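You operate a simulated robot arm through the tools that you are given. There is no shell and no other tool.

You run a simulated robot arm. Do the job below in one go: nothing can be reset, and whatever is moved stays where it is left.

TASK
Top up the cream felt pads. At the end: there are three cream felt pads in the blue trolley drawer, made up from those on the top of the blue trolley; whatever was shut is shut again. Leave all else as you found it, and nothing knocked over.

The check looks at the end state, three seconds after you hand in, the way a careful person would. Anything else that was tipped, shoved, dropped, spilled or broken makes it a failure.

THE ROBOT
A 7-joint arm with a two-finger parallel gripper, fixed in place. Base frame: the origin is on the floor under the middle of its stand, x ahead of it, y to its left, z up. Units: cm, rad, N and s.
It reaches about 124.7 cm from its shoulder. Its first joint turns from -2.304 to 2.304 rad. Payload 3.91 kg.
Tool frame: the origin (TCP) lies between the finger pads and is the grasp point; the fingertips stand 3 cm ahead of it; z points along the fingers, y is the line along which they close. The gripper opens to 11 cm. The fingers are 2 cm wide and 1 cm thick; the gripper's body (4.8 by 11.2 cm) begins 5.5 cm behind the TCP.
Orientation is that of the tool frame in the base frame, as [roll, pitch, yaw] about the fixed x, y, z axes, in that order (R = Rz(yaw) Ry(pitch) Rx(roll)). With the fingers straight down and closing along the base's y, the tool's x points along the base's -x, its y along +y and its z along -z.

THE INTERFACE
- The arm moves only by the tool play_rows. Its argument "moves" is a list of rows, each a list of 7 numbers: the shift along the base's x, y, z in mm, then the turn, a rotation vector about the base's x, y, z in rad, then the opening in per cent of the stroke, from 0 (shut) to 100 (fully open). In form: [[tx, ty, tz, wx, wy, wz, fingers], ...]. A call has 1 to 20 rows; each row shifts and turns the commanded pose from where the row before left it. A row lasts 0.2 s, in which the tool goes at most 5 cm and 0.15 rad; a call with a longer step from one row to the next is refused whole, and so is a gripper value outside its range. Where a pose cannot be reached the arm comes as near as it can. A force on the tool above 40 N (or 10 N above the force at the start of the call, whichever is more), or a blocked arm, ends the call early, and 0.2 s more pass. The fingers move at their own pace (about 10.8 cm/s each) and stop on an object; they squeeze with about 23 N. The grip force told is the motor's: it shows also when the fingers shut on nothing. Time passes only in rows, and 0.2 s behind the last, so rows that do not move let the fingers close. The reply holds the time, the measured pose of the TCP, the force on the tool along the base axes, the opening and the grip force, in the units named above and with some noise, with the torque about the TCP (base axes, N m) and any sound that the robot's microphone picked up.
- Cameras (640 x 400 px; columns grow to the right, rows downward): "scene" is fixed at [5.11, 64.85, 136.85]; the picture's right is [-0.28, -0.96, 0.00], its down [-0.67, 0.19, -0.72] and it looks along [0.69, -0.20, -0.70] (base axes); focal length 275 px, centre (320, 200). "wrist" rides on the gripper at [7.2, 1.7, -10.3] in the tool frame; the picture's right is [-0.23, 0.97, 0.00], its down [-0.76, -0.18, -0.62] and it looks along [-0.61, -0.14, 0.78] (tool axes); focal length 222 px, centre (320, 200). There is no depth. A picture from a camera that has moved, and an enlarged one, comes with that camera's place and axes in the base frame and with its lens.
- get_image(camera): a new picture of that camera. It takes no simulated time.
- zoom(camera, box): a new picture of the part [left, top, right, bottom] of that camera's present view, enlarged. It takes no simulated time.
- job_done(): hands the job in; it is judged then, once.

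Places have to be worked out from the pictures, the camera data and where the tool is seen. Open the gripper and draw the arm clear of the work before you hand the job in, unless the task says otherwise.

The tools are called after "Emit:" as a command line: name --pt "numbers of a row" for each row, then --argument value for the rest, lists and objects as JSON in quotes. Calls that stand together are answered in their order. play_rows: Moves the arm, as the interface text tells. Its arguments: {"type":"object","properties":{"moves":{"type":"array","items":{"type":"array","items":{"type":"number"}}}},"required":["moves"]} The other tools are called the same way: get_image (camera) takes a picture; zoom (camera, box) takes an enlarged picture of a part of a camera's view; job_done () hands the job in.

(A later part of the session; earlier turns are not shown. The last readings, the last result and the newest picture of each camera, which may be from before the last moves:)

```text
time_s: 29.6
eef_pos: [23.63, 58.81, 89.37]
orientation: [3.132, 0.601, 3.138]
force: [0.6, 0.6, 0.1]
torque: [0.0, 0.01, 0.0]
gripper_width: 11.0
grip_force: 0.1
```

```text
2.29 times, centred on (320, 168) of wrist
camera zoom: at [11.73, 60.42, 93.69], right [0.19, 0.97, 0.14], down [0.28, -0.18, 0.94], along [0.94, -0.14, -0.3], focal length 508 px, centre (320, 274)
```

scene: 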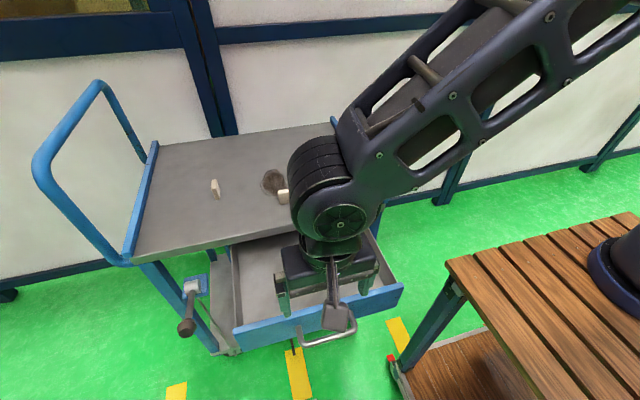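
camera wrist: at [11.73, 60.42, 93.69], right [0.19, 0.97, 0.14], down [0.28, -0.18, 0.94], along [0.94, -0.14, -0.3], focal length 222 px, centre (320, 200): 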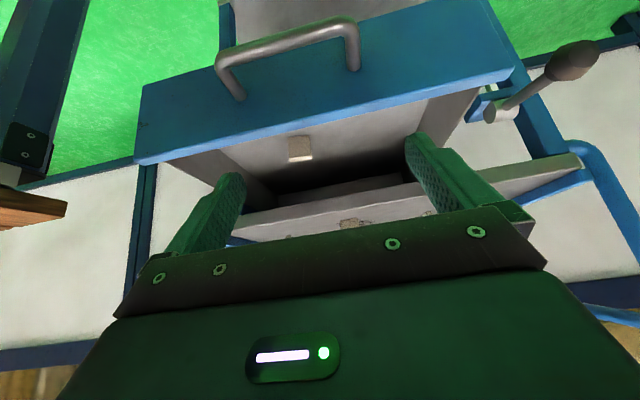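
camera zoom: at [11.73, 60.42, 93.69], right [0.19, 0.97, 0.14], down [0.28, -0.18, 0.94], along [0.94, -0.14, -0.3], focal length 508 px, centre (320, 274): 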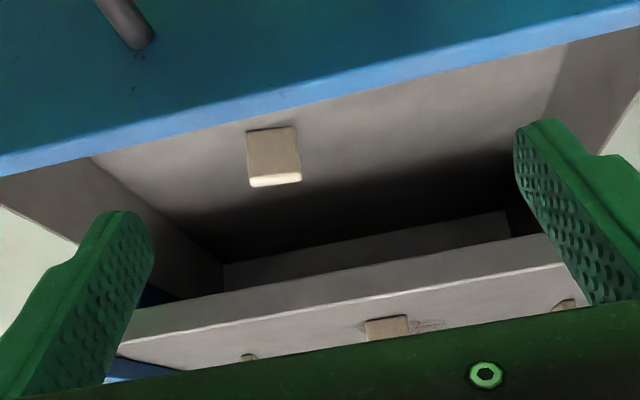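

Only one pad is visible in the drawer, and the back wall is in view; part of the left rear is hidden by a finger, so I shift sideways to check that too.

Emit:
play_rows --pt "0 30 0 0 0 0 100" --pt "0 30 0 0 0 0 100" --pt "0 30 -5 0 0 0 100" --pt "0 0 0 0 0 0 100"

Emit:
zoom --camera "wrist" --box '[160, 80, 440, 255]'

Emit:
zoom --camera "wrist" --box '[240, 120, 400, 220]'

```text
time_s: 30.6
eef_pos: [23.55, 67.67, 88.57]
orientation: [3.134, 0.6, 3.14]
force: [-0.1, 0.7, -0.6]
torque: [-0.03, -0.03, 0.02]
gripper_width: 10.97
grip_force: 0.0
```

```text
2.29 times, centred on (300, 168) of wrist
camera zoom: at [11.69, 69.42, 93.04], right [0.19, 0.97, 0.13], down [0.28, -0.18, 0.94], along [0.94, -0.14, -0.3], focal length 508 px, centre (366, 274)
```

zoom: 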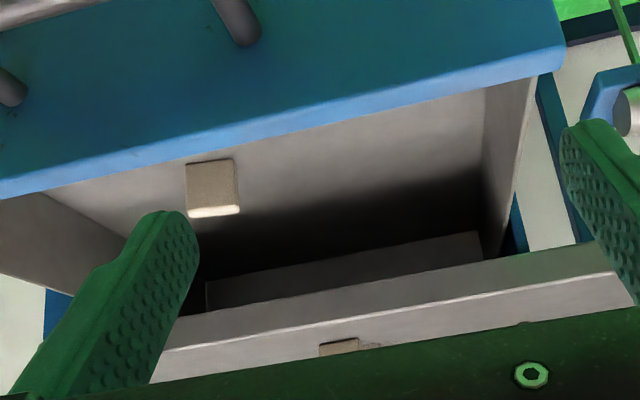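

```text
4.00 times, centred on (320, 170) of wrist
camera zoom: at [11.69, 69.42, 93.04], right [0.19, 0.97, 0.13], down [0.28, -0.18, 0.94], along [0.94, -0.14, -0.3], focal length 888 px, centre (320, 320)
```

zoom: 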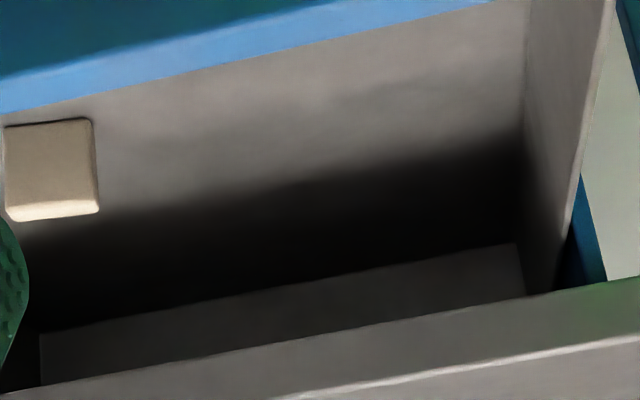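

The drawer holds exactly one pad (its floor and back are otherwise empty), so two pads from the top are needed and one stays. I'll take the outer two, clear of the stain, starting with the left one; I raise the arm, straighten it and move near it for a closer look.

Emit:
play_rows --pt "0 0 35 0 0.12 0 100" --pt "0 0 35 0 0.12 0 100" --pt "0 0 35 0 0.12 0 100" --pt "0 0 35 0 0.12 0 100" --pt "0 0 35 0 0.12 0 100" --pt "40 10 0 0 0 0 100" --pt "40 10 0 0 0 0 100" --pt "40 10 0 0 0 0 100" --pt "40 10 0 0 0 0 100" --pt "40 15 0 0 0 0 100" --pt "40 15 0 0 0 0 100" --pt "40 15 0 0 0 0 100" --pt "40 15 0 0 0 0 100" --pt "0 0 0 0 0 0 100"

Emit:
get_image --camera "wrist"

Emit:
get_image --camera "scene"

```text
time_s: 33.6
eef_pos: [55.78, 77.59, 106.26]
orientation: [3.134, 0.0, 3.136]
force: [0.4, -0.3, -0.1]
torque: [0.0, 0.01, 0.0]
gripper_width: 11.01
grip_force: 0.2
```

```text
taken
camera wrist: at [48.51, 79.31, 116.63], right [0.23, 0.97, 0.01], down [0.76, -0.18, 0.62], along [0.61, -0.14, -0.78], focal length 222 px, centre (320, 200)
```

wrist: 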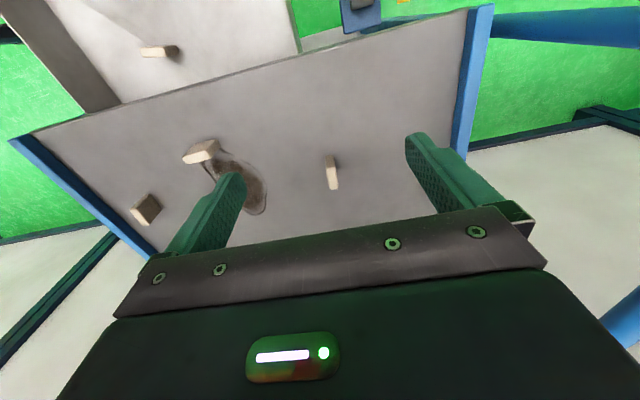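

```text
taken
```

scene: 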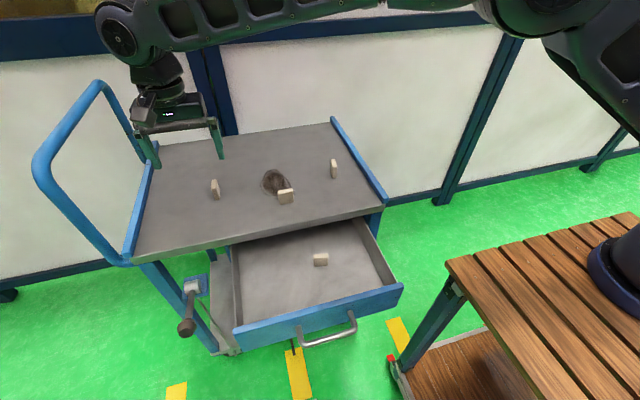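

Emit:
zoom --camera "wrist" --box '[290, 130, 390, 215]'

Emit:
zoom --camera "scene" --box '[180, 155, 260, 215]'

Emit:
zoom --camera "wrist" --box '[110, 120, 290, 230]'

```text
4.71 times, centred on (340, 172) of wrist
camera zoom: at [48.51, 79.31, 116.63], right [0.23, 0.97, 0.01], down [0.76, -0.18, 0.62], along [0.61, -0.14, -0.78], focal length 1045 px, centre (226, 329)
```

zoom: 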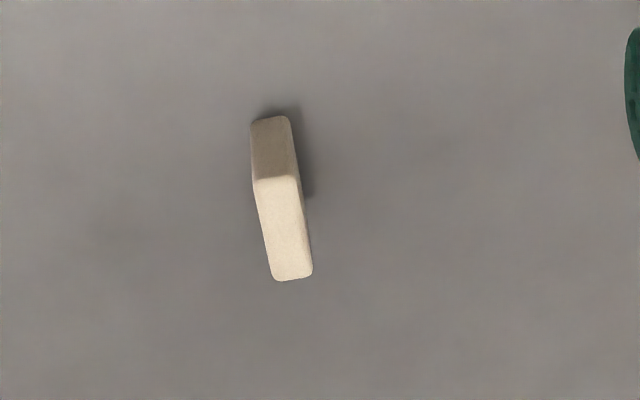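

```text
6.67 times, centred on (220, 185) of scene
camera zoom: at [5.11, 64.85, 136.85], right [-0.28, -0.96, 0.0], down [-0.67, 0.19, -0.72], along [0.69, -0.2, -0.7], focal length 1835 px, centre (987, 300)
```

zoom: 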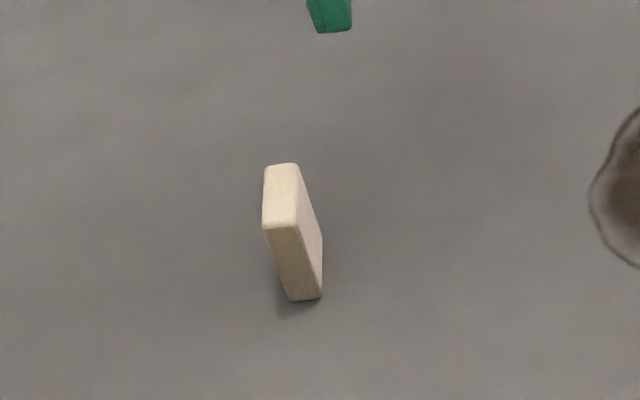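

```text
3.56 times, centred on (200, 175) of wrist
camera zoom: at [48.51, 79.31, 116.63], right [0.23, 0.97, 0.01], down [0.76, -0.18, 0.62], along [0.61, -0.14, -0.78], focal length 790 px, centre (747, 289)
```

zoom: 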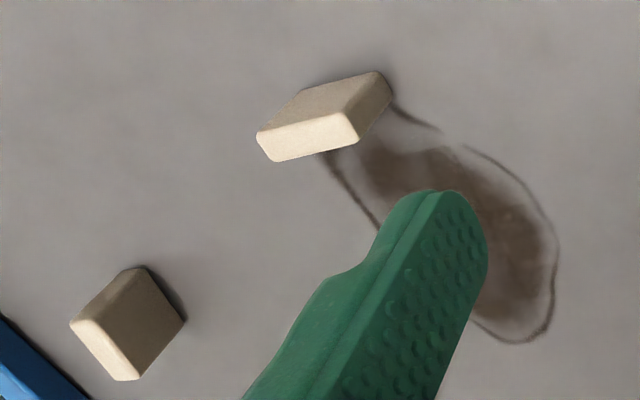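

The left pad is about 4.0 × 1.3 × 3.9 cm, centred at (67.2, 77.0), its thin side nearly along y (yawed about -3.6°), on a top at z≈84.2. I move above it with the fingers half closed and aligned to it, then check.

Emit:
play_rows --pt "28 -2 -22 0 0 -0.03 70" --pt "28 -2 -22 0 0 -0.033 45" --pt "28 -2 -22 0 0 0 45" --pt "28 0 -22 0 0 0 45" --pt "0 0 0 0 0 0 45"

Emit:
get_image --camera "wrist"

Emit:
zoom --camera "wrist" --box '[240, 80, 400, 210]'

Emit:
zoom --camera "scene" --box '[160, 90, 280, 215]'

```text
time_s: 34.8
eef_pos: [66.89, 76.84, 97.22]
orientation: [3.136, -0.002, 3.076]
force: [1.0, -0.1, 0.0]
torque: [-0.01, -0.03, 0.02]
gripper_width: 4.94
grip_force: 0.1
```

```text
taken
camera wrist: at [59.85, 79.03, 107.6], right [0.29, 0.96, 0.01], down [0.75, -0.23, 0.62], along [0.6, -0.18, -0.78], focal length 222 px, centre (320, 200)
```

wrist: 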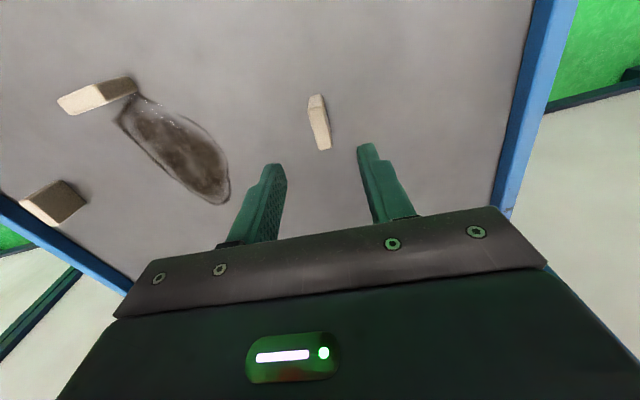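

```text
3.08 times, centred on (320, 145) of wrist
camera zoom: at [59.85, 79.03, 107.6], right [0.29, 0.96, 0.01], down [0.75, -0.23, 0.62], along [0.6, -0.18, -0.78], focal length 684 px, centre (320, 369)
```

zoom: 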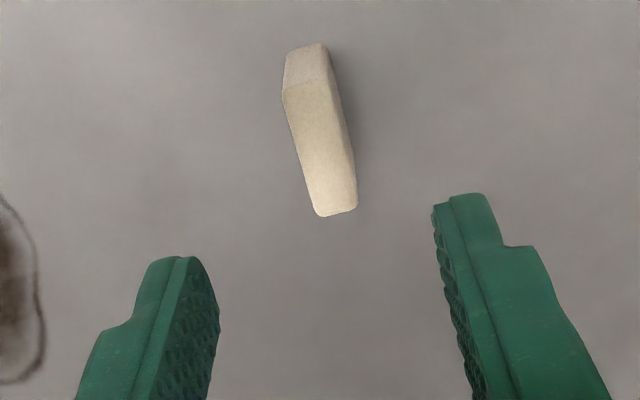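

```text
3.20 times, centred on (220, 152) of scene
camera zoom: at [5.11, 64.85, 136.85], right [-0.28, -0.96, 0.0], down [-0.67, 0.19, -0.72], along [0.69, -0.2, -0.7], focal length 881 px, centre (640, 352)
```

zoom: 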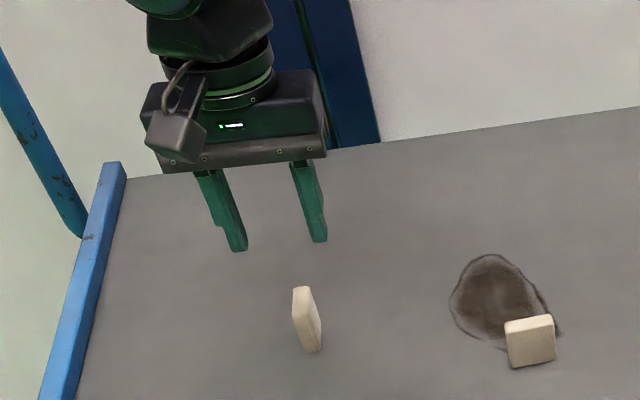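

The pad's top centre computes to (67.0, 77.0) and the tool is at (66.9, 76.8), well aligned. I descend to straddle the pad with the fingertips about 0.8 cm above the top.

Emit:
play_rows --pt "1 1 -22 0 0 0 45" --pt "0 0 -22 0 0 0 45" --pt "0 0 -20 0 0 0 45" --pt "0 0 -15 0 0 0 45" --pt "0 0 -12 0 0 0 45" --pt "0 0 0 0 0 0 45"

Emit:
zoom --camera "wrist" --box '[240, 110, 400, 230]'

Emit:
zoom --camera "scene" --box '[160, 120, 280, 220]'

```text
time_s: 36.2
eef_pos: [67.01, 77.22, 88.47]
orientation: [3.134, 0.001, 3.075]
force: [0.7, -0.4, 0.5]
torque: [0.03, 0.02, 0.03]
gripper_width: 4.93
grip_force: 0.1
```

```text
3.33 times, centred on (320, 170) of wrist
camera zoom: at [59.89, 79.42, 98.69], right [0.29, 0.96, 0.01], down [0.75, -0.23, 0.62], along [0.6, -0.18, -0.78], focal length 740 px, centre (320, 300)
```

zoom: 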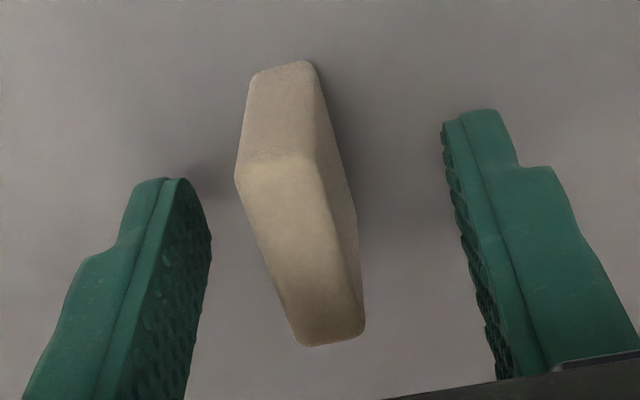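

```text
4.00 times, centred on (220, 170) of scene
camera zoom: at [5.11, 64.85, 136.85], right [-0.28, -0.96, 0.0], down [-0.67, 0.19, -0.72], along [0.69, -0.2, -0.7], focal length 1101 px, centre (720, 320)
```

zoom: 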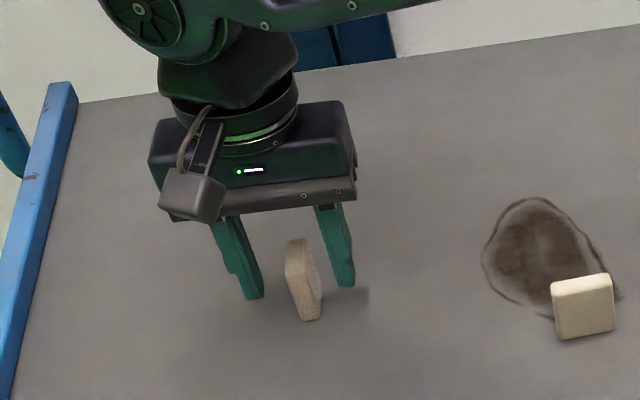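

The pad stands between the fingers, about 2 mm off centre towards -y. I correct that, lower a few mm, and close gently.

Emit:
play_rows --pt "0 -2 -5 0 0 0 45" --pt "0 0 0 0 0 0 45" --pt "0 0 0 0 0 0 30" --pt "0 0 0 0 0 0 20" --pt "0 0 0 0 0 0 10" --pt "0 0 0 0 0 0 0" --pt "0 0 0 0 0 0 0" --pt "0 0 0 0 0 0 0"

Emit:
zoom --camera "wrist" --box '[240, 110, 400, 230]'

Emit:
zoom --camera "scene" --box '[160, 120, 280, 220]'

```text
time_s: 38.0
eef_pos: [66.94, 77.0, 87.95]
orientation: [3.134, -0.002, 3.075]
force: [0.2, 0.5, 0.3]
torque: [0.05, -0.02, -0.02]
gripper_width: 1.27
grip_force: 23.2
```

```text
3.33 times, centred on (320, 170) of wrist
camera zoom: at [59.82, 79.12, 98.19], right [0.29, 0.96, 0.01], down [0.75, -0.23, 0.62], along [0.6, -0.18, -0.78], focal length 740 px, centre (320, 300)
```

zoom: 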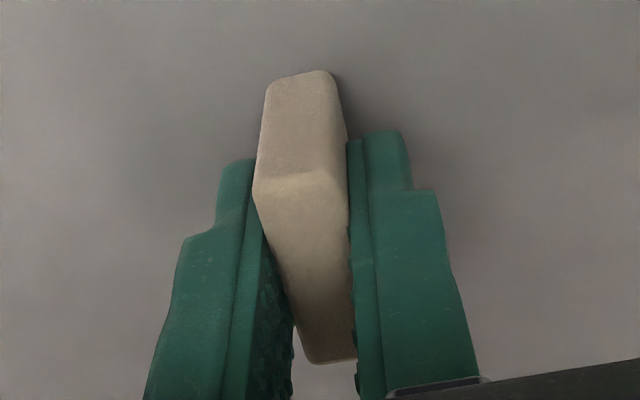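

```text
4.00 times, centred on (220, 170) of scene
camera zoom: at [5.11, 64.85, 136.85], right [-0.28, -0.96, 0.0], down [-0.67, 0.19, -0.72], along [0.69, -0.2, -0.7], focal length 1101 px, centre (720, 320)
```

zoom: 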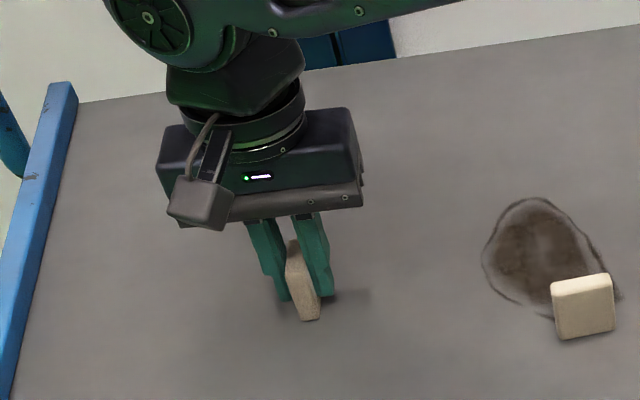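

The pad is held (1.27 cm, 23 N). I lift it straight up slowly and check it came along.

Emit:
play_rows --pt "0 0 5 0 0 0 0" --pt "0 0 10 0 0 0 0" --pt "0 0 20 0 0 0 0" --pt "0 0 30 0 0 0 0" --pt "0 0 30 0 0 0 0" --pt "0 0 30 0 0 0 0" --pt "0 0 25 0 0 0 0" --pt "0 0 0 0 0 0 0"

Emit:
get_image --camera "scene"

Emit:
get_image --camera "wrist"

```text
time_s: 39.8
eef_pos: [66.89, 77.23, 102.89]
orientation: [3.134, -0.001, 3.078]
force: [-0.1, -0.4, 0.5]
torque: [0.0, 0.01, -0.04]
gripper_width: 1.27
grip_force: 23.2
```

```text
taken
```

scene: 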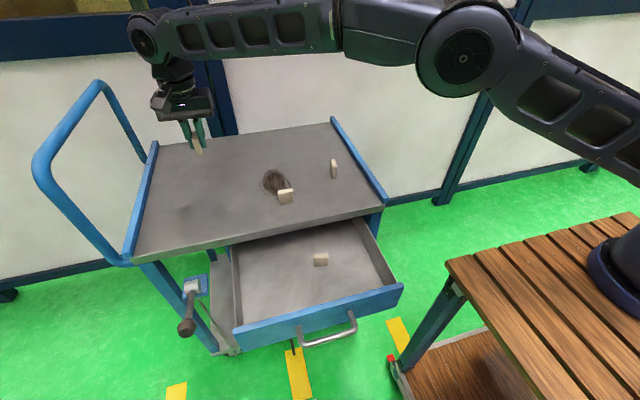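

```text
taken
camera wrist: at [59.72, 79.44, 113.27], right [0.29, 0.96, 0.01], down [0.75, -0.23, 0.62], along [0.6, -0.18, -0.78], focal length 222 px, centre (320, 200)
```

wrist: 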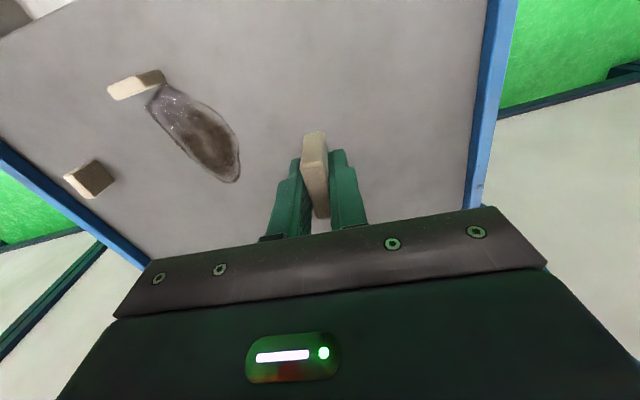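

The pad is lifted cleanly and the rest is undisturbed. I carry it back over the open drawer, to about (41, 65), at safe height.

Emit:
play_rows --pt "-15 -7 0 0 0 0 0" --pt "-30 -14 0 0 0 0 0" --pt "-35 -16 0 0 0 0 0" --pt "-35 -16 0 0 0 0 0" --pt "-35 -16 0 0 0 0 0" --pt "-35 -16 0 0 0 0 0" --pt "-35 -16 0 0 0 0 0" --pt "-25 -12 0 0 0 0 0" --pt "-15 -8 0 0 0 0 0" --pt "0 0 0 0 0 0 0"

Emit:
get_image --camera "wrist"

Emit:
get_image --camera "scene"

```text
time_s: 42.0
eef_pos: [40.93, 64.87, 102.82]
orientation: [3.133, 0.0, 3.075]
force: [0.4, 0.3, -0.2]
torque: [0.0, 0.0, -0.01]
gripper_width: 1.28
grip_force: 22.8
```

```text
taken
camera wrist: at [33.69, 67.08, 113.1], right [0.29, 0.96, 0.01], down [0.75, -0.23, 0.62], along [0.6, -0.18, -0.78], focal length 222 px, centre (320, 200)
```

wrist: 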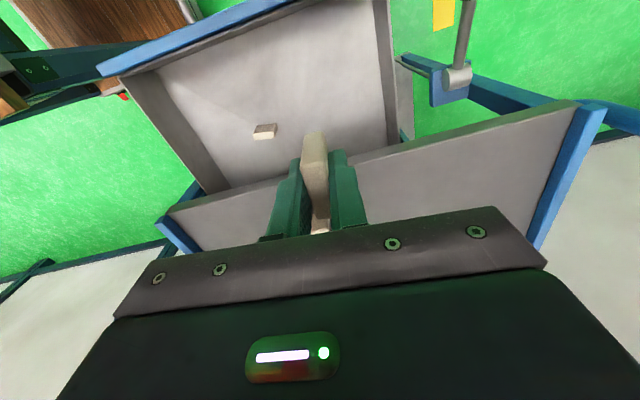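

```text
taken
```

scene: 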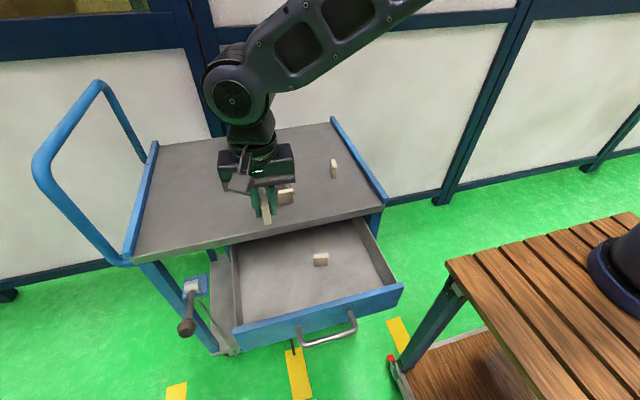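

The pad hangs above the drawer at (41, 65), clear of the drawer's side wall (y≈74.8), its front panel (x≈31) and the pad already inside at (45.5, 53). I lower it to just above the drawer floor (z≈71).

Emit:
play_rows --pt "0 0 -30 0 0 0 0" --pt "0 0 -35 0 0 0 0" --pt "0 0 -35 0 0 0 0" --pt "0 0 -35 0 0 0 0" --pt "0 0 -35 0 0 0 0" --pt "0 0 -30 0 0 0 0" --pt "0 0 -20 0 0 0 0" --pt "0 0 -15 0 0 0 0" --pt "0 0 -15 0 0 0 0" --pt "0 0 0 0 0 0 0"

Emit:
get_image --camera "wrist"

Emit:
zoom --camera "scene" --box '[210, 170, 410, 320]'

```text
time_s: 44.2
eef_pos: [41.09, 64.67, 77.96]
orientation: [3.134, -0.002, 3.076]
force: [0.9, 0.0, 0.3]
torque: [-0.01, -0.05, -0.02]
gripper_width: 1.26
grip_force: 23.0
```

```text
taken
camera wrist: at [33.87, 66.9, 88.27], right [0.29, 0.96, 0.01], down [0.75, -0.23, 0.62], along [0.6, -0.18, -0.78], focal length 222 px, centre (320, 200)
```

wrist: 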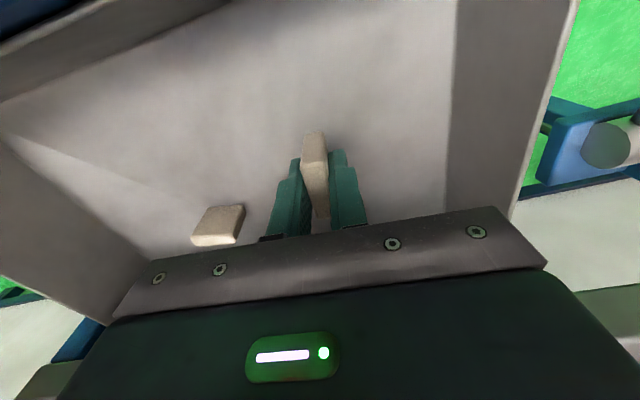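

```text
2.67 times, centred on (310, 245) of scene
camera zoom: at [5.11, 64.85, 136.85], right [-0.28, -0.96, 0.0], down [-0.67, 0.19, -0.72], along [0.69, -0.2, -0.7], focal length 734 px, centre (347, 80)
```

zoom: 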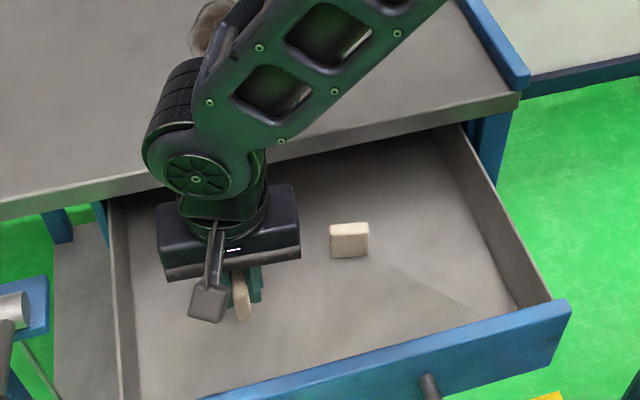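

The pad's bottom is about 3 cm above the floor and everything is clear. I lower the rest in small steps, watching the force for touchdown.

Emit:
play_rows --pt "0 0 -10 0 0 0 0" --pt "0 0 -8 0 0 0 0" --pt "0 0 -4 0 0 0 0" --pt "0 0 0 0 0 0 0"

Emit:
zoom --camera "wrist" --box '[240, 110, 400, 230]'

```text
time_s: 45.2
eef_pos: [41.1, 64.74, 75.73]
orientation: [3.135, 0.0, 3.076]
force: [1.1, -0.9, -0.8]
torque: [-0.01, -0.02, -0.04]
gripper_width: 1.27
grip_force: 23.3
```

```text
3.33 times, centred on (320, 170) of wrist
camera zoom: at [33.84, 66.96, 86.05], right [0.29, 0.96, 0.01], down [0.75, -0.23, 0.62], along [0.6, -0.18, -0.78], focal length 740 px, centre (320, 300)
```

zoom: 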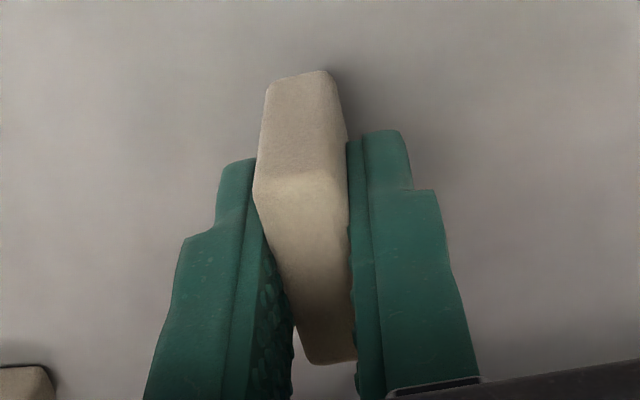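

No contact yet. I keep lowering in 2 mm steps.

Emit:
play_rows --pt "0 0 -2 0 0 0 0" --pt "0 0 -2 0 0 0 0" --pt "0 0 -2 0 0 0 0" --pt "0 0 0 0 0 0 0"

Emit:
zoom --camera "scene" --box '[250, 220, 350, 300]'

```text
time_s: 46.2
eef_pos: [40.87, 64.96, 75.24]
orientation: [3.133, -0.001, 3.076]
force: [0.1, 0.4, 0.4]
torque: [0.0, -0.01, 0.01]
gripper_width: 1.26
grip_force: 23.4
```

```text
5.00 times, centred on (300, 260) of scene
camera zoom: at [5.11, 64.85, 136.85], right [-0.28, -0.96, 0.0], down [-0.67, 0.19, -0.72], along [0.69, -0.2, -0.7], focal length 1376 px, centre (420, -100)
```

zoom: 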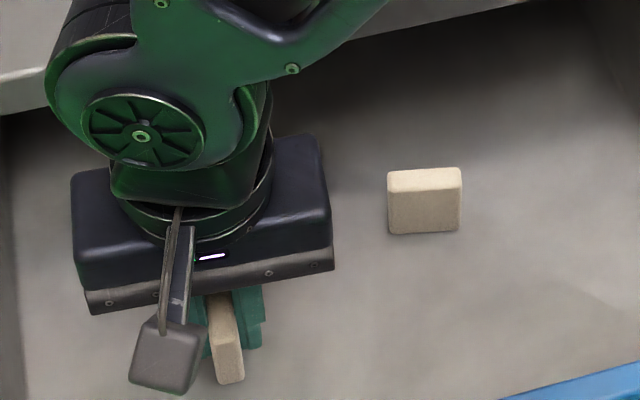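

Still free; expected touchdown is near z≈74.8. A few more 2 mm steps.

Emit:
play_rows --pt "0 0 -2 0 0 0 0" --pt "0 0 -2 0 0 0 0" --pt "0 0 0 0 0 0 0"

```text
time_s: 47.0
eef_pos: [41.03, 64.97, 74.66]
orientation: [3.134, -0.002, 3.076]
force: [0.7, 0.3, -0.3]
torque: [0.02, 0.0, 0.02]
gripper_width: 1.31
grip_force: 23.1
```

Emit:
play_rows --pt "0 0 -2 0 0 0 0" --pt "0 0 0 0 0 0 0"

Emit:
zoom --camera "wrist" --box '[240, 110, 400, 230]'

```text
time_s: 47.6
eef_pos: [40.92, 65.03, 74.41]
orientation: [3.133, -0.001, 3.077]
force: [1.0, 0.0, -0.8]
torque: [0.01, 0.02, 0.03]
gripper_width: 1.27
grip_force: 23.2
```

```text
3.33 times, centred on (320, 170) of wrist
camera zoom: at [33.81, 67.21, 84.69], right [0.29, 0.96, 0.01], down [0.75, -0.23, 0.62], along [0.6, -0.18, -0.78], focal length 740 px, centre (320, 300)
```

zoom: 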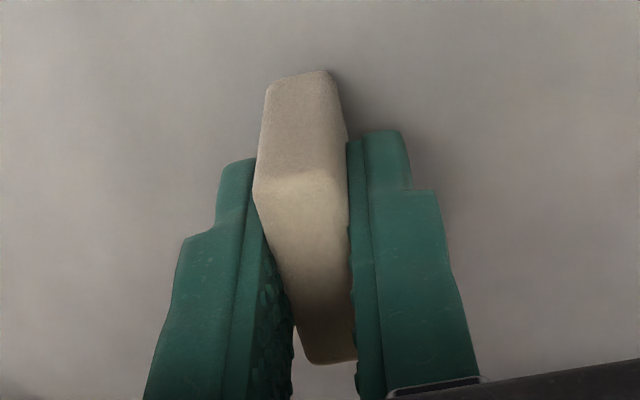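

At z≈74.4 there is still no contact force, so the floor is slightly lower than estimated. I continue down in 2 mm steps.

Emit:
play_rows --pt "0 0 -2 0 0 0 0" --pt "0 0 -1 0 0 0 0" --pt "0 0 0 0 0 0 0"

```text
time_s: 48.4
eef_pos: [40.86, 65.01, 74.13]
orientation: [3.134, 0.0, 3.075]
force: [2.2, -0.9, 6.4]
torque: [-0.05, -0.07, -0.03]
gripper_width: 1.29
grip_force: 22.9
```

The pad touched down (6 N upward). I open the fingers gently and check that it stands.

Emit:
play_rows --pt "0 0 1 0 0 0 0" --pt "0 0 0 0 0 0 15" --pt "0 0 0 0 0 0 20" --pt "0 0 0 0 0 0 30" --pt "0 0 0 0 0 0 45" --pt "0 0 0 0 0 0 45"

Emit:
zoom --camera "wrist" --box '[240, 110, 400, 230]'

```text
time_s: 49.8
eef_pos: [40.79, 64.97, 74.2]
orientation: [3.135, -0.002, 3.075]
force: [-0.6, -0.3, -0.2]
torque: [0.01, 0.0, 0.01]
gripper_width: 4.95
grip_force: 0.0
```

```text
3.33 times, centred on (320, 170) of wrist
camera zoom: at [33.72, 67.17, 84.52], right [0.29, 0.96, 0.01], down [0.75, -0.23, 0.62], along [0.6, -0.18, -0.78], focal length 740 px, centre (320, 300)
```

zoom: 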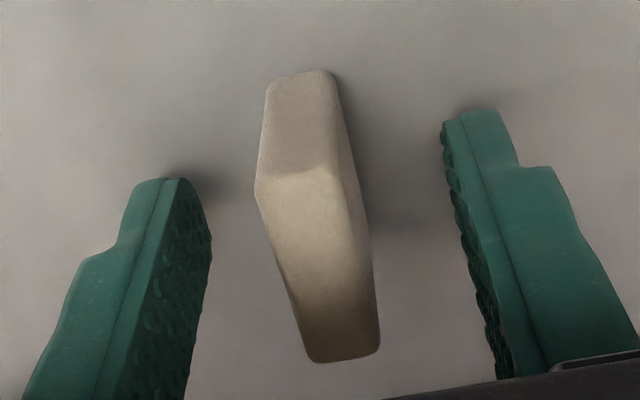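

The pad stands free in the drawer. I raise straight up and then move towards the right-hand pad for a closer look.

Emit:
play_rows --pt "0 0 10 0 0 0 45" --pt "0 0 20 0 0 0 45" --pt "0 0 35 0 0 0 45" --pt "0 0 40 0 0 0 45" --pt "0 0 40 0 0 0 45" --pt "0 0 40 0 0 0 45" --pt "0 0 40 0 0 0 45" --pt "0 0 40 0 0 0 60" --pt "0 0 40 0 0 0.03 100" --pt "25 -35 10 0 0 0.035 100" --pt "25 -35 0 0 0 0 100" --pt "25 -35 0 0 0 0 100" --pt "25 -35 0 0 0 0 100" --pt "25 -35 0 0 0 0 100" --pt "20 -25 0 0 0 0 100" --pt "0 0 0 0 0 0 100"

Emit:
get_image --camera "wrist"

Emit:
get_image --camera "scene"

```text
time_s: 53.2
eef_pos: [55.68, 45.14, 105.87]
orientation: [3.133, -0.001, 3.141]
force: [0.1, 0.7, 0.3]
torque: [0.03, -0.01, 0.02]
gripper_width: 11.0
grip_force: 0.1
```

```text
taken
camera wrist: at [48.31, 46.81, 116.24], right [0.23, 0.97, 0.01], down [0.76, -0.18, 0.62], along [0.61, -0.14, -0.78], focal length 222 px, centre (320, 200)
```

wrist: 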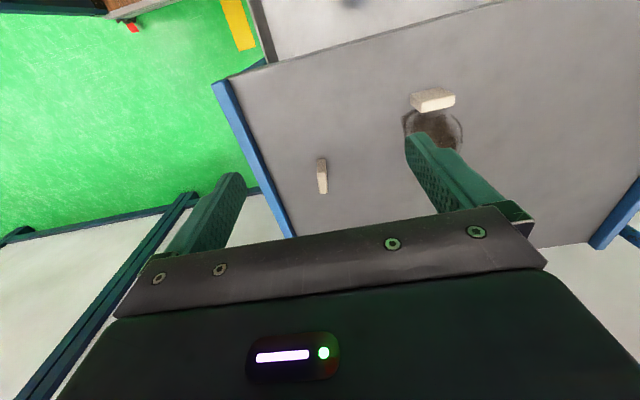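

```text
taken
```

scene: 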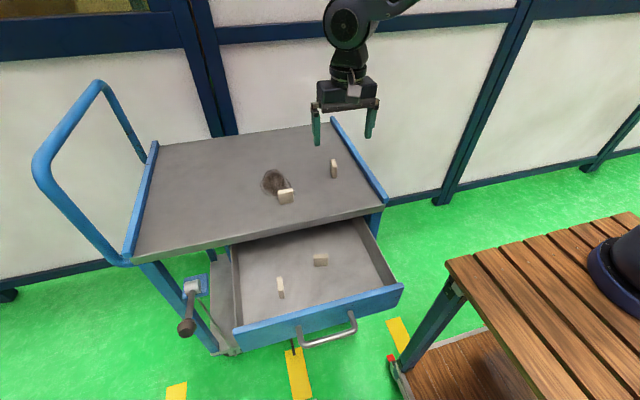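

Emit:
zoom --camera "wrist" --box '[280, 140, 360, 205]'

Emit:
zoom --camera "scene" --box '[300, 140, 370, 195]'

Emit:
zoom --camera "scene" --box '[220, 210, 410, 360]'

```text
6.15 times, centred on (320, 172) of wrist
camera zoom: at [48.31, 46.81, 116.24], right [0.23, 0.97, 0.01], down [0.76, -0.18, 0.62], along [0.61, -0.14, -0.78], focal length 1367 px, centre (320, 369)
```

zoom: 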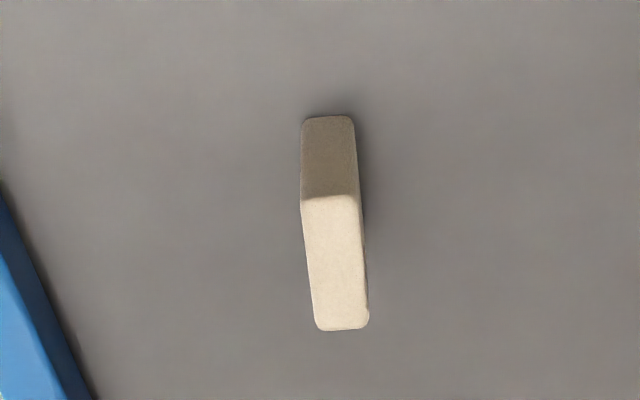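

```text
7.27 times, centred on (335, 168) of scene
camera zoom: at [5.11, 64.85, 136.85], right [-0.28, -0.96, 0.0], down [-0.67, 0.19, -0.72], along [0.69, -0.2, -0.7], focal length 2002 px, centre (211, 436)
```

zoom: 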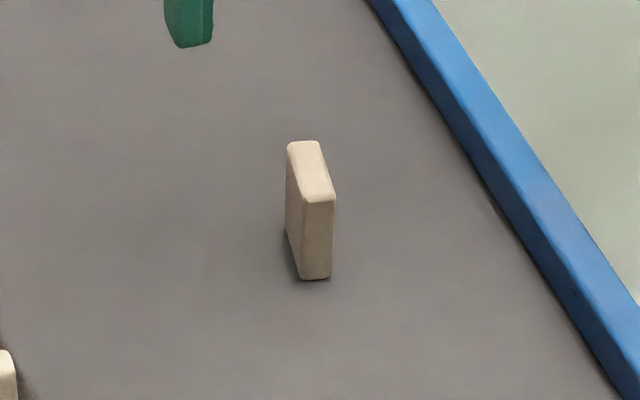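

```text
2.67 times, centred on (315, 285) of scene
camera zoom: at [5.11, 64.85, 136.85], right [-0.28, -0.96, 0.0], down [-0.67, 0.19, -0.72], along [0.69, -0.2, -0.7], focal length 734 px, centre (333, -27)
```

zoom: 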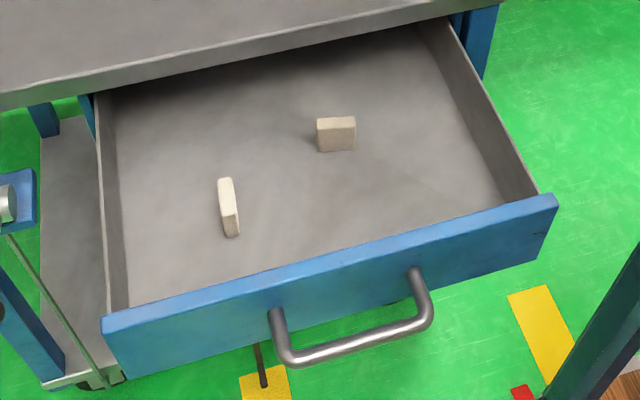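

The right pad is centred at about (67.15, 42.9), yawed about -0.12 rad, same size. I move above it with fingers part closed and aligned.

Emit:
play_rows --pt "29 -6 -22 0 0 -0.06 70" --pt "29 -6 -22 0 0 -0.06 45" --pt "29 -5 -22 0 0 0 45" --pt "28 -5 -22 0 0 0 45" --pt "0 0 0 0 0 0 45"

Emit:
get_image --camera "wrist"

Emit:
zoom --camera "wrist" --box '[240, 80, 400, 210]'

```text
time_s: 54.4
eef_pos: [67.25, 43.15, 96.9]
orientation: [3.134, -0.001, 3.02]
force: [0.0, 0.1, -0.5]
torque: [0.01, -0.03, -0.01]
gripper_width: 4.96
grip_force: 0.0
```

```text
taken
camera wrist: at [60.27, 45.63, 107.16], right [0.34, 0.94, 0.01], down [0.73, -0.27, 0.62], along [0.59, -0.21, -0.78], focal length 222 px, centre (320, 200)
```

wrist: 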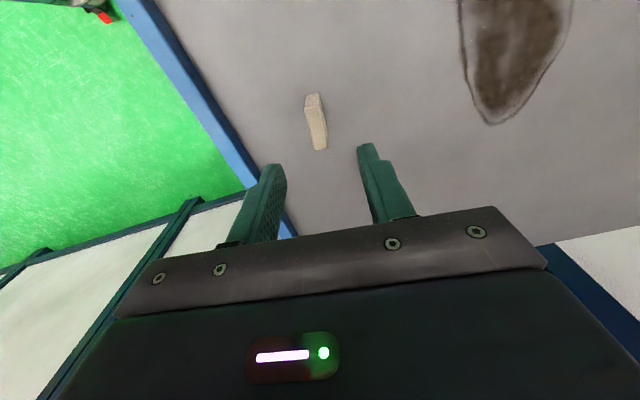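

```text
3.08 times, centred on (320, 145) of wrist
camera zoom: at [60.27, 45.63, 107.16], right [0.34, 0.94, 0.01], down [0.73, -0.27, 0.62], along [0.59, -0.21, -0.78], focal length 684 px, centre (320, 369)
```

zoom: 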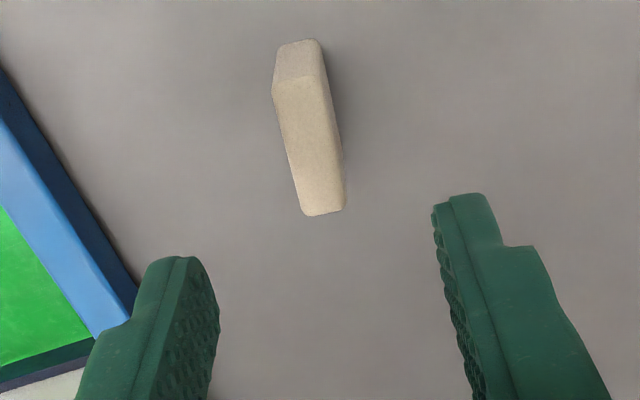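

Pad centre reads (67.1, 43.0), tool at (67.25, 43.15). I shift 1.5 mm in y, trim the yaw a little, and descend around the pad.

Emit:
play_rows --pt "0 -1.5 -22 0 0 -0.03 45" --pt "0 0 -22 0 0 0 45" --pt "0 0 -20 0 0 0 45" --pt "0 0 -15 0 0 0 45" --pt "0 0 -8 0 0 0 45" --pt "0 0 0 0 0 0 45"

Emit:
zoom --camera "wrist" --box '[240, 110, 400, 230]'

Emit:
zoom --camera "scene" --box '[280, 100, 400, 200]'

```text
time_s: 55.8
eef_pos: [67.03, 42.45, 88.06]
orientation: [3.135, -0.001, 2.992]
force: [0.2, -0.7, -0.2]
torque: [-0.02, 0.0, 0.02]
gripper_width: 4.96
grip_force: 0.0
```

```text
3.33 times, centred on (320, 170) of wrist
camera zoom: at [60.04, 45.3, 98.37], right [0.37, 0.93, 0.01], down [0.73, -0.29, 0.62], along [0.58, -0.23, -0.78], focal length 740 px, centre (320, 300)
```

zoom: 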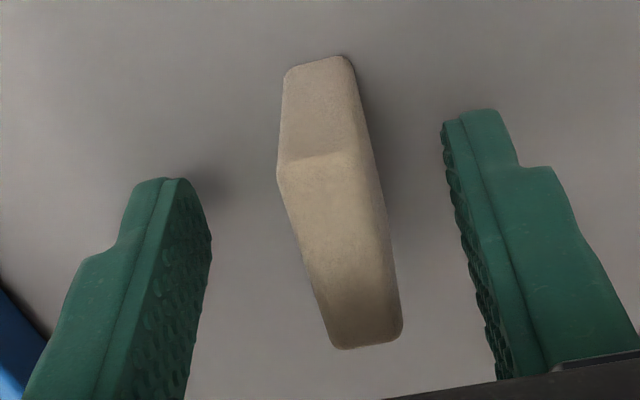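

```text
4.00 times, centred on (340, 150) of scene
camera zoom: at [5.11, 64.85, 136.85], right [-0.28, -0.96, 0.0], down [-0.67, 0.19, -0.72], along [0.69, -0.2, -0.7], focal length 1101 px, centre (240, 400)
```

zoom: 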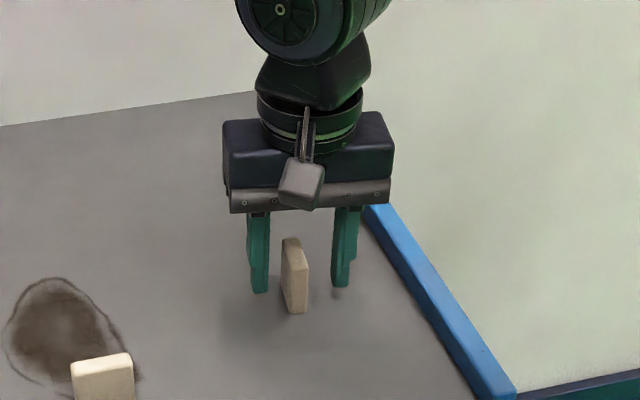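

The pad sits about 5–6 mm towards +y of the finger midline (tool reads y=42.45, pad ≈43.0). I shift +5 mm in y and check again before closing.

Emit:
play_rows --pt "0 3 0 0 0 0 45" --pt "0 2 0 0 0 0 45" --pt "0 0 0 0 0 0 45"

Emit:
zoom --camera "wrist" --box '[240, 110, 400, 230]'

```text
time_s: 56.6
eef_pos: [66.95, 43.04, 88.15]
orientation: [3.133, -0.001, 2.99]
force: [-0.3, -0.2, 0.5]
torque: [-0.01, -0.01, 0.02]
gripper_width: 4.97
grip_force: 0.1
```

```text
3.33 times, centred on (320, 170) of wrist
camera zoom: at [59.94, 45.81, 98.44], right [0.37, 0.93, 0.01], down [0.73, -0.29, 0.62], along [0.58, -0.23, -0.78], focal length 740 px, centre (320, 300)
```

zoom: 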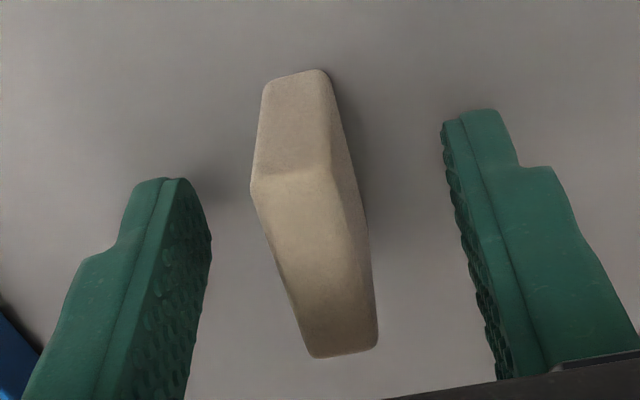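

Now the pad is centred between the fingers. I close on it gently at this height.

Emit:
play_rows --pt "0 0 -1 0 0 0 45" --pt "0 0 0 0 0 0 30" --pt "0 0 0 0 0 0 20" --pt "0 0 0 0 0 0 10" --pt "0 0 0 0 0 0 0" --pt "0 0 0 0 0 0 0" --pt "0 0 0 0 0 0 0"

Emit:
zoom --camera "wrist" --box '[240, 110, 400, 230]'

```text
time_s: 58.2
eef_pos: [66.93, 43.09, 88.18]
orientation: [3.136, -0.003, 2.992]
force: [0.0, -0.2, -0.1]
torque: [0.04, -0.02, 0.02]
gripper_width: 1.3
grip_force: 22.6
```

```text
3.33 times, centred on (320, 170) of wrist
camera zoom: at [59.94, 45.85, 98.37], right [0.37, 0.93, 0.01], down [0.73, -0.29, 0.62], along [0.58, -0.23, -0.78], focal length 740 px, centre (320, 300)
```

zoom: 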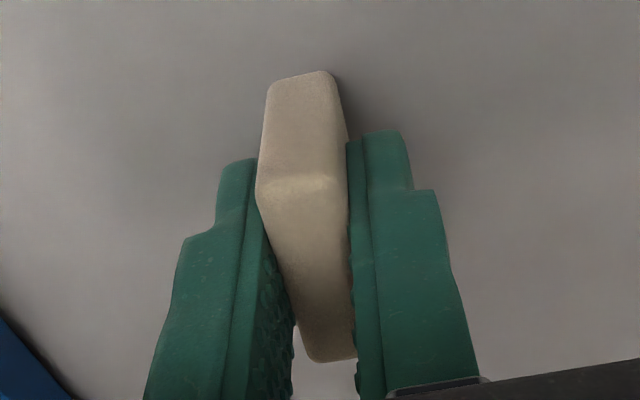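

The second pad is held (1.30 cm). I lift it straight up and carry it back over the drawer to about (41, 45).

Emit:
play_rows --pt "0 0 5 0 0 0 0" --pt "0 0 10 0 0 0 0" --pt "0 0 20 0 0 0 0" --pt "0 0 30 0 0 0 0" --pt "0 0 30 0 0 0 0" --pt "0 0 30 0 0 0 0" --pt "0 0 20 0 0 0 0" --pt "-15 1 0 0 0 0 0" --pt "-30 2 0 0 0 0 0" --pt "-35 2 0 0 0 0 0" --pt "-35 3 0 0 0 0 0" --pt "-35 3 0 0 0 0 0" --pt "-35 3 0 0 0 0 0" --pt "-35 3 0 0 0 0 0" --pt "-25 2 0 0 0 0 0" --pt "-15 1 0 0 0 0 0" --pt "0 0 0 0 0 0 0"

Emit:
get_image --camera "wrist"

Emit:
get_image --camera "scene"

```text
time_s: 61.8
eef_pos: [40.97, 44.96, 102.42]
orientation: [3.135, 0.0, 2.991]
force: [-0.5, -0.4, -0.6]
torque: [0.01, -0.03, 0.02]
gripper_width: 1.27
grip_force: 22.8
```

```text
taken
camera wrist: at [33.98, 47.65, 112.85], right [0.37, 0.93, 0.01], down [0.73, -0.29, 0.62], along [0.58, -0.23, -0.78], focal length 222 px, centre (320, 200)
```

wrist: 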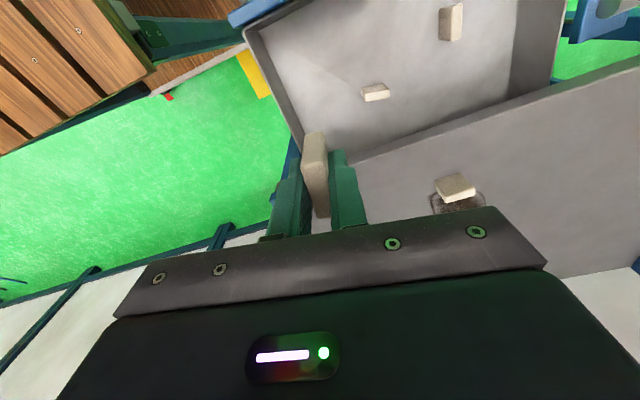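

```text
taken
```

scene: 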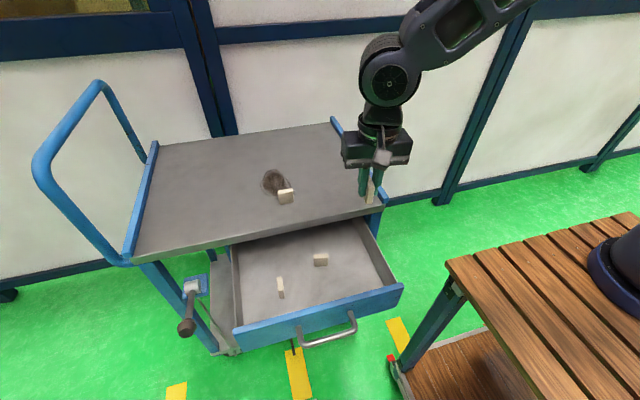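

The pad is above the drawer; the drawer's right wall is at y≈38.6, so I shift 1 cm to y≈46 for clearance, then lower it most of the way.

Emit:
play_rows --pt "0 10 -20 0 0 0 0" --pt "0 0 -35 0 0 0 0" --pt "0 0 -35 0 0 0 0" --pt "0 0 -35 0 0 0 0" --pt "0 0 -35 0 0 0 0" --pt "0 0 -30 0 0 0 0" --pt "0 0 -25 0 0 0 0" --pt "0 0 -15 0 0 0 0" --pt "0 0 -10 0 0 0 0" --pt "0 0 0 0 0 0 0"

Emit:
get_image --camera "wrist"

Emit:
zoom --camera "scene" --box '[220, 170, 420, 320]'

```text
time_s: 64.0
eef_pos: [41.03, 46.09, 78.78]
orientation: [3.135, 0.0, 2.989]
force: [0.7, -0.1, -0.5]
torque: [0.01, 0.0, 0.03]
gripper_width: 1.29
grip_force: 23.1
```

```text
taken
camera wrist: at [33.96, 48.81, 89.05], right [0.37, 0.93, 0.01], down [0.73, -0.29, 0.62], along [0.58, -0.23, -0.78], focal length 222 px, centre (320, 200)
```

wrist: 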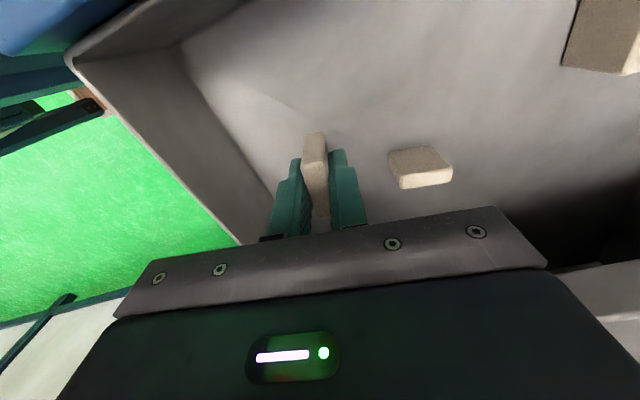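

```text
2.67 times, centred on (320, 245) of scene
camera zoom: at [5.11, 64.85, 136.85], right [-0.28, -0.96, 0.0], down [-0.67, 0.19, -0.72], along [0.69, -0.2, -0.7], focal length 734 px, centre (320, 80)
```

zoom: 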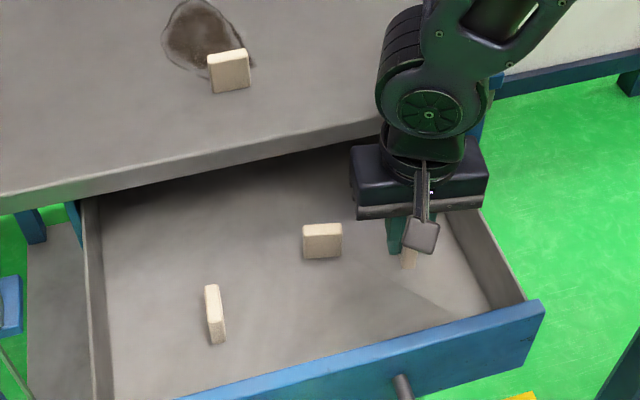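

Clear on all sides (wall top is at z≈78, body bottom will be at ≈80). I lower further to just above touchdown.

Emit:
play_rows --pt "0 0 -12 0 0 0 0" --pt "0 0 -12 0 0 0 0" --pt "0 0 -8 0 0 0 0" --pt "0 0 -4 0 0 0 0" --pt "0 0 -3 0 0 0 0" --pt "0 0 0 0 0 0 0"

```text
time_s: 65.4
eef_pos: [41.0, 45.96, 74.76]
orientation: [3.133, 0.001, 2.99]
force: [-0.4, -0.7, -0.2]
torque: [-0.02, 0.0, 0.0]
gripper_width: 1.26
grip_force: 22.9
```

No contact yet at z≈74.8; I go down in 2 mm steps until the pad touches.

Emit:
play_rows --pt "0 0 -2 0 0 0 0" --pt "0 0 -2 0 0 0 0" --pt "0 0 0 0 0 0 0"

```text
time_s: 66.2
eef_pos: [41.09, 46.16, 74.33]
orientation: [3.135, 0.0, 2.99]
force: [-0.6, 0.9, 1.8]
torque: [-0.01, -0.02, -0.02]
gripper_width: 1.27
grip_force: 23.0
```

The force is just beginning to rise (1.8 N), so one more millimetre or so to confirm touchdown.

Emit:
play_rows --pt "0 0 -1 0 0 0 0" --pt "0 0 0 0 0 0 0"

```text
time_s: 66.8
eef_pos: [40.85, 46.14, 74.27]
orientation: [3.133, 0.0, 2.991]
force: [0.4, -0.3, 11.1]
torque: [-0.03, -0.15, -0.02]
gripper_width: 1.28
grip_force: 23.3
```

The pad is on the floor (11 N). I ease up 1 mm and open the fingers gently.

Emit:
play_rows --pt "0 0 1 0 0 0 0" --pt "0 0 0 0 0 0 15" --pt "0 0 0 0 0 0 20" --pt "0 0 0 0 0 0 30" --pt "0 0 0 0 0 0 40" --pt "0 0 0 0 0 0 40"

Emit:
zoom --camera "wrist" --box '[240, 110, 400, 230]'

```text
time_s: 68.2
eef_pos: [40.92, 46.06, 74.36]
orientation: [3.135, -0.001, 2.99]
force: [0.1, 0.5, 0.0]
torque: [0.01, 0.01, -0.02]
gripper_width: 4.41
grip_force: 0.2
```

```text
3.33 times, centred on (320, 170) of wrist
camera zoom: at [33.97, 48.87, 84.7], right [0.37, 0.93, 0.01], down [0.73, -0.29, 0.62], along [0.58, -0.23, -0.78], focal length 740 px, centre (320, 300)
```

zoom: 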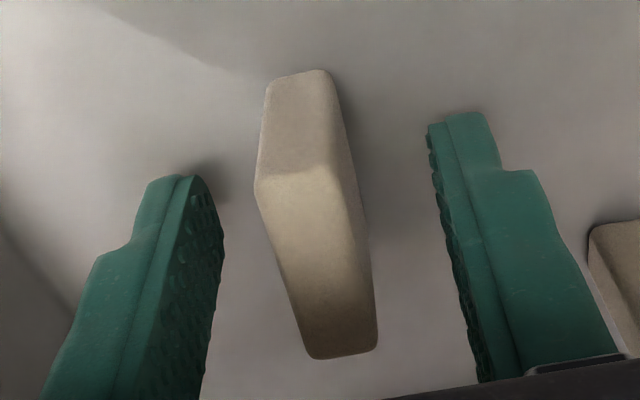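

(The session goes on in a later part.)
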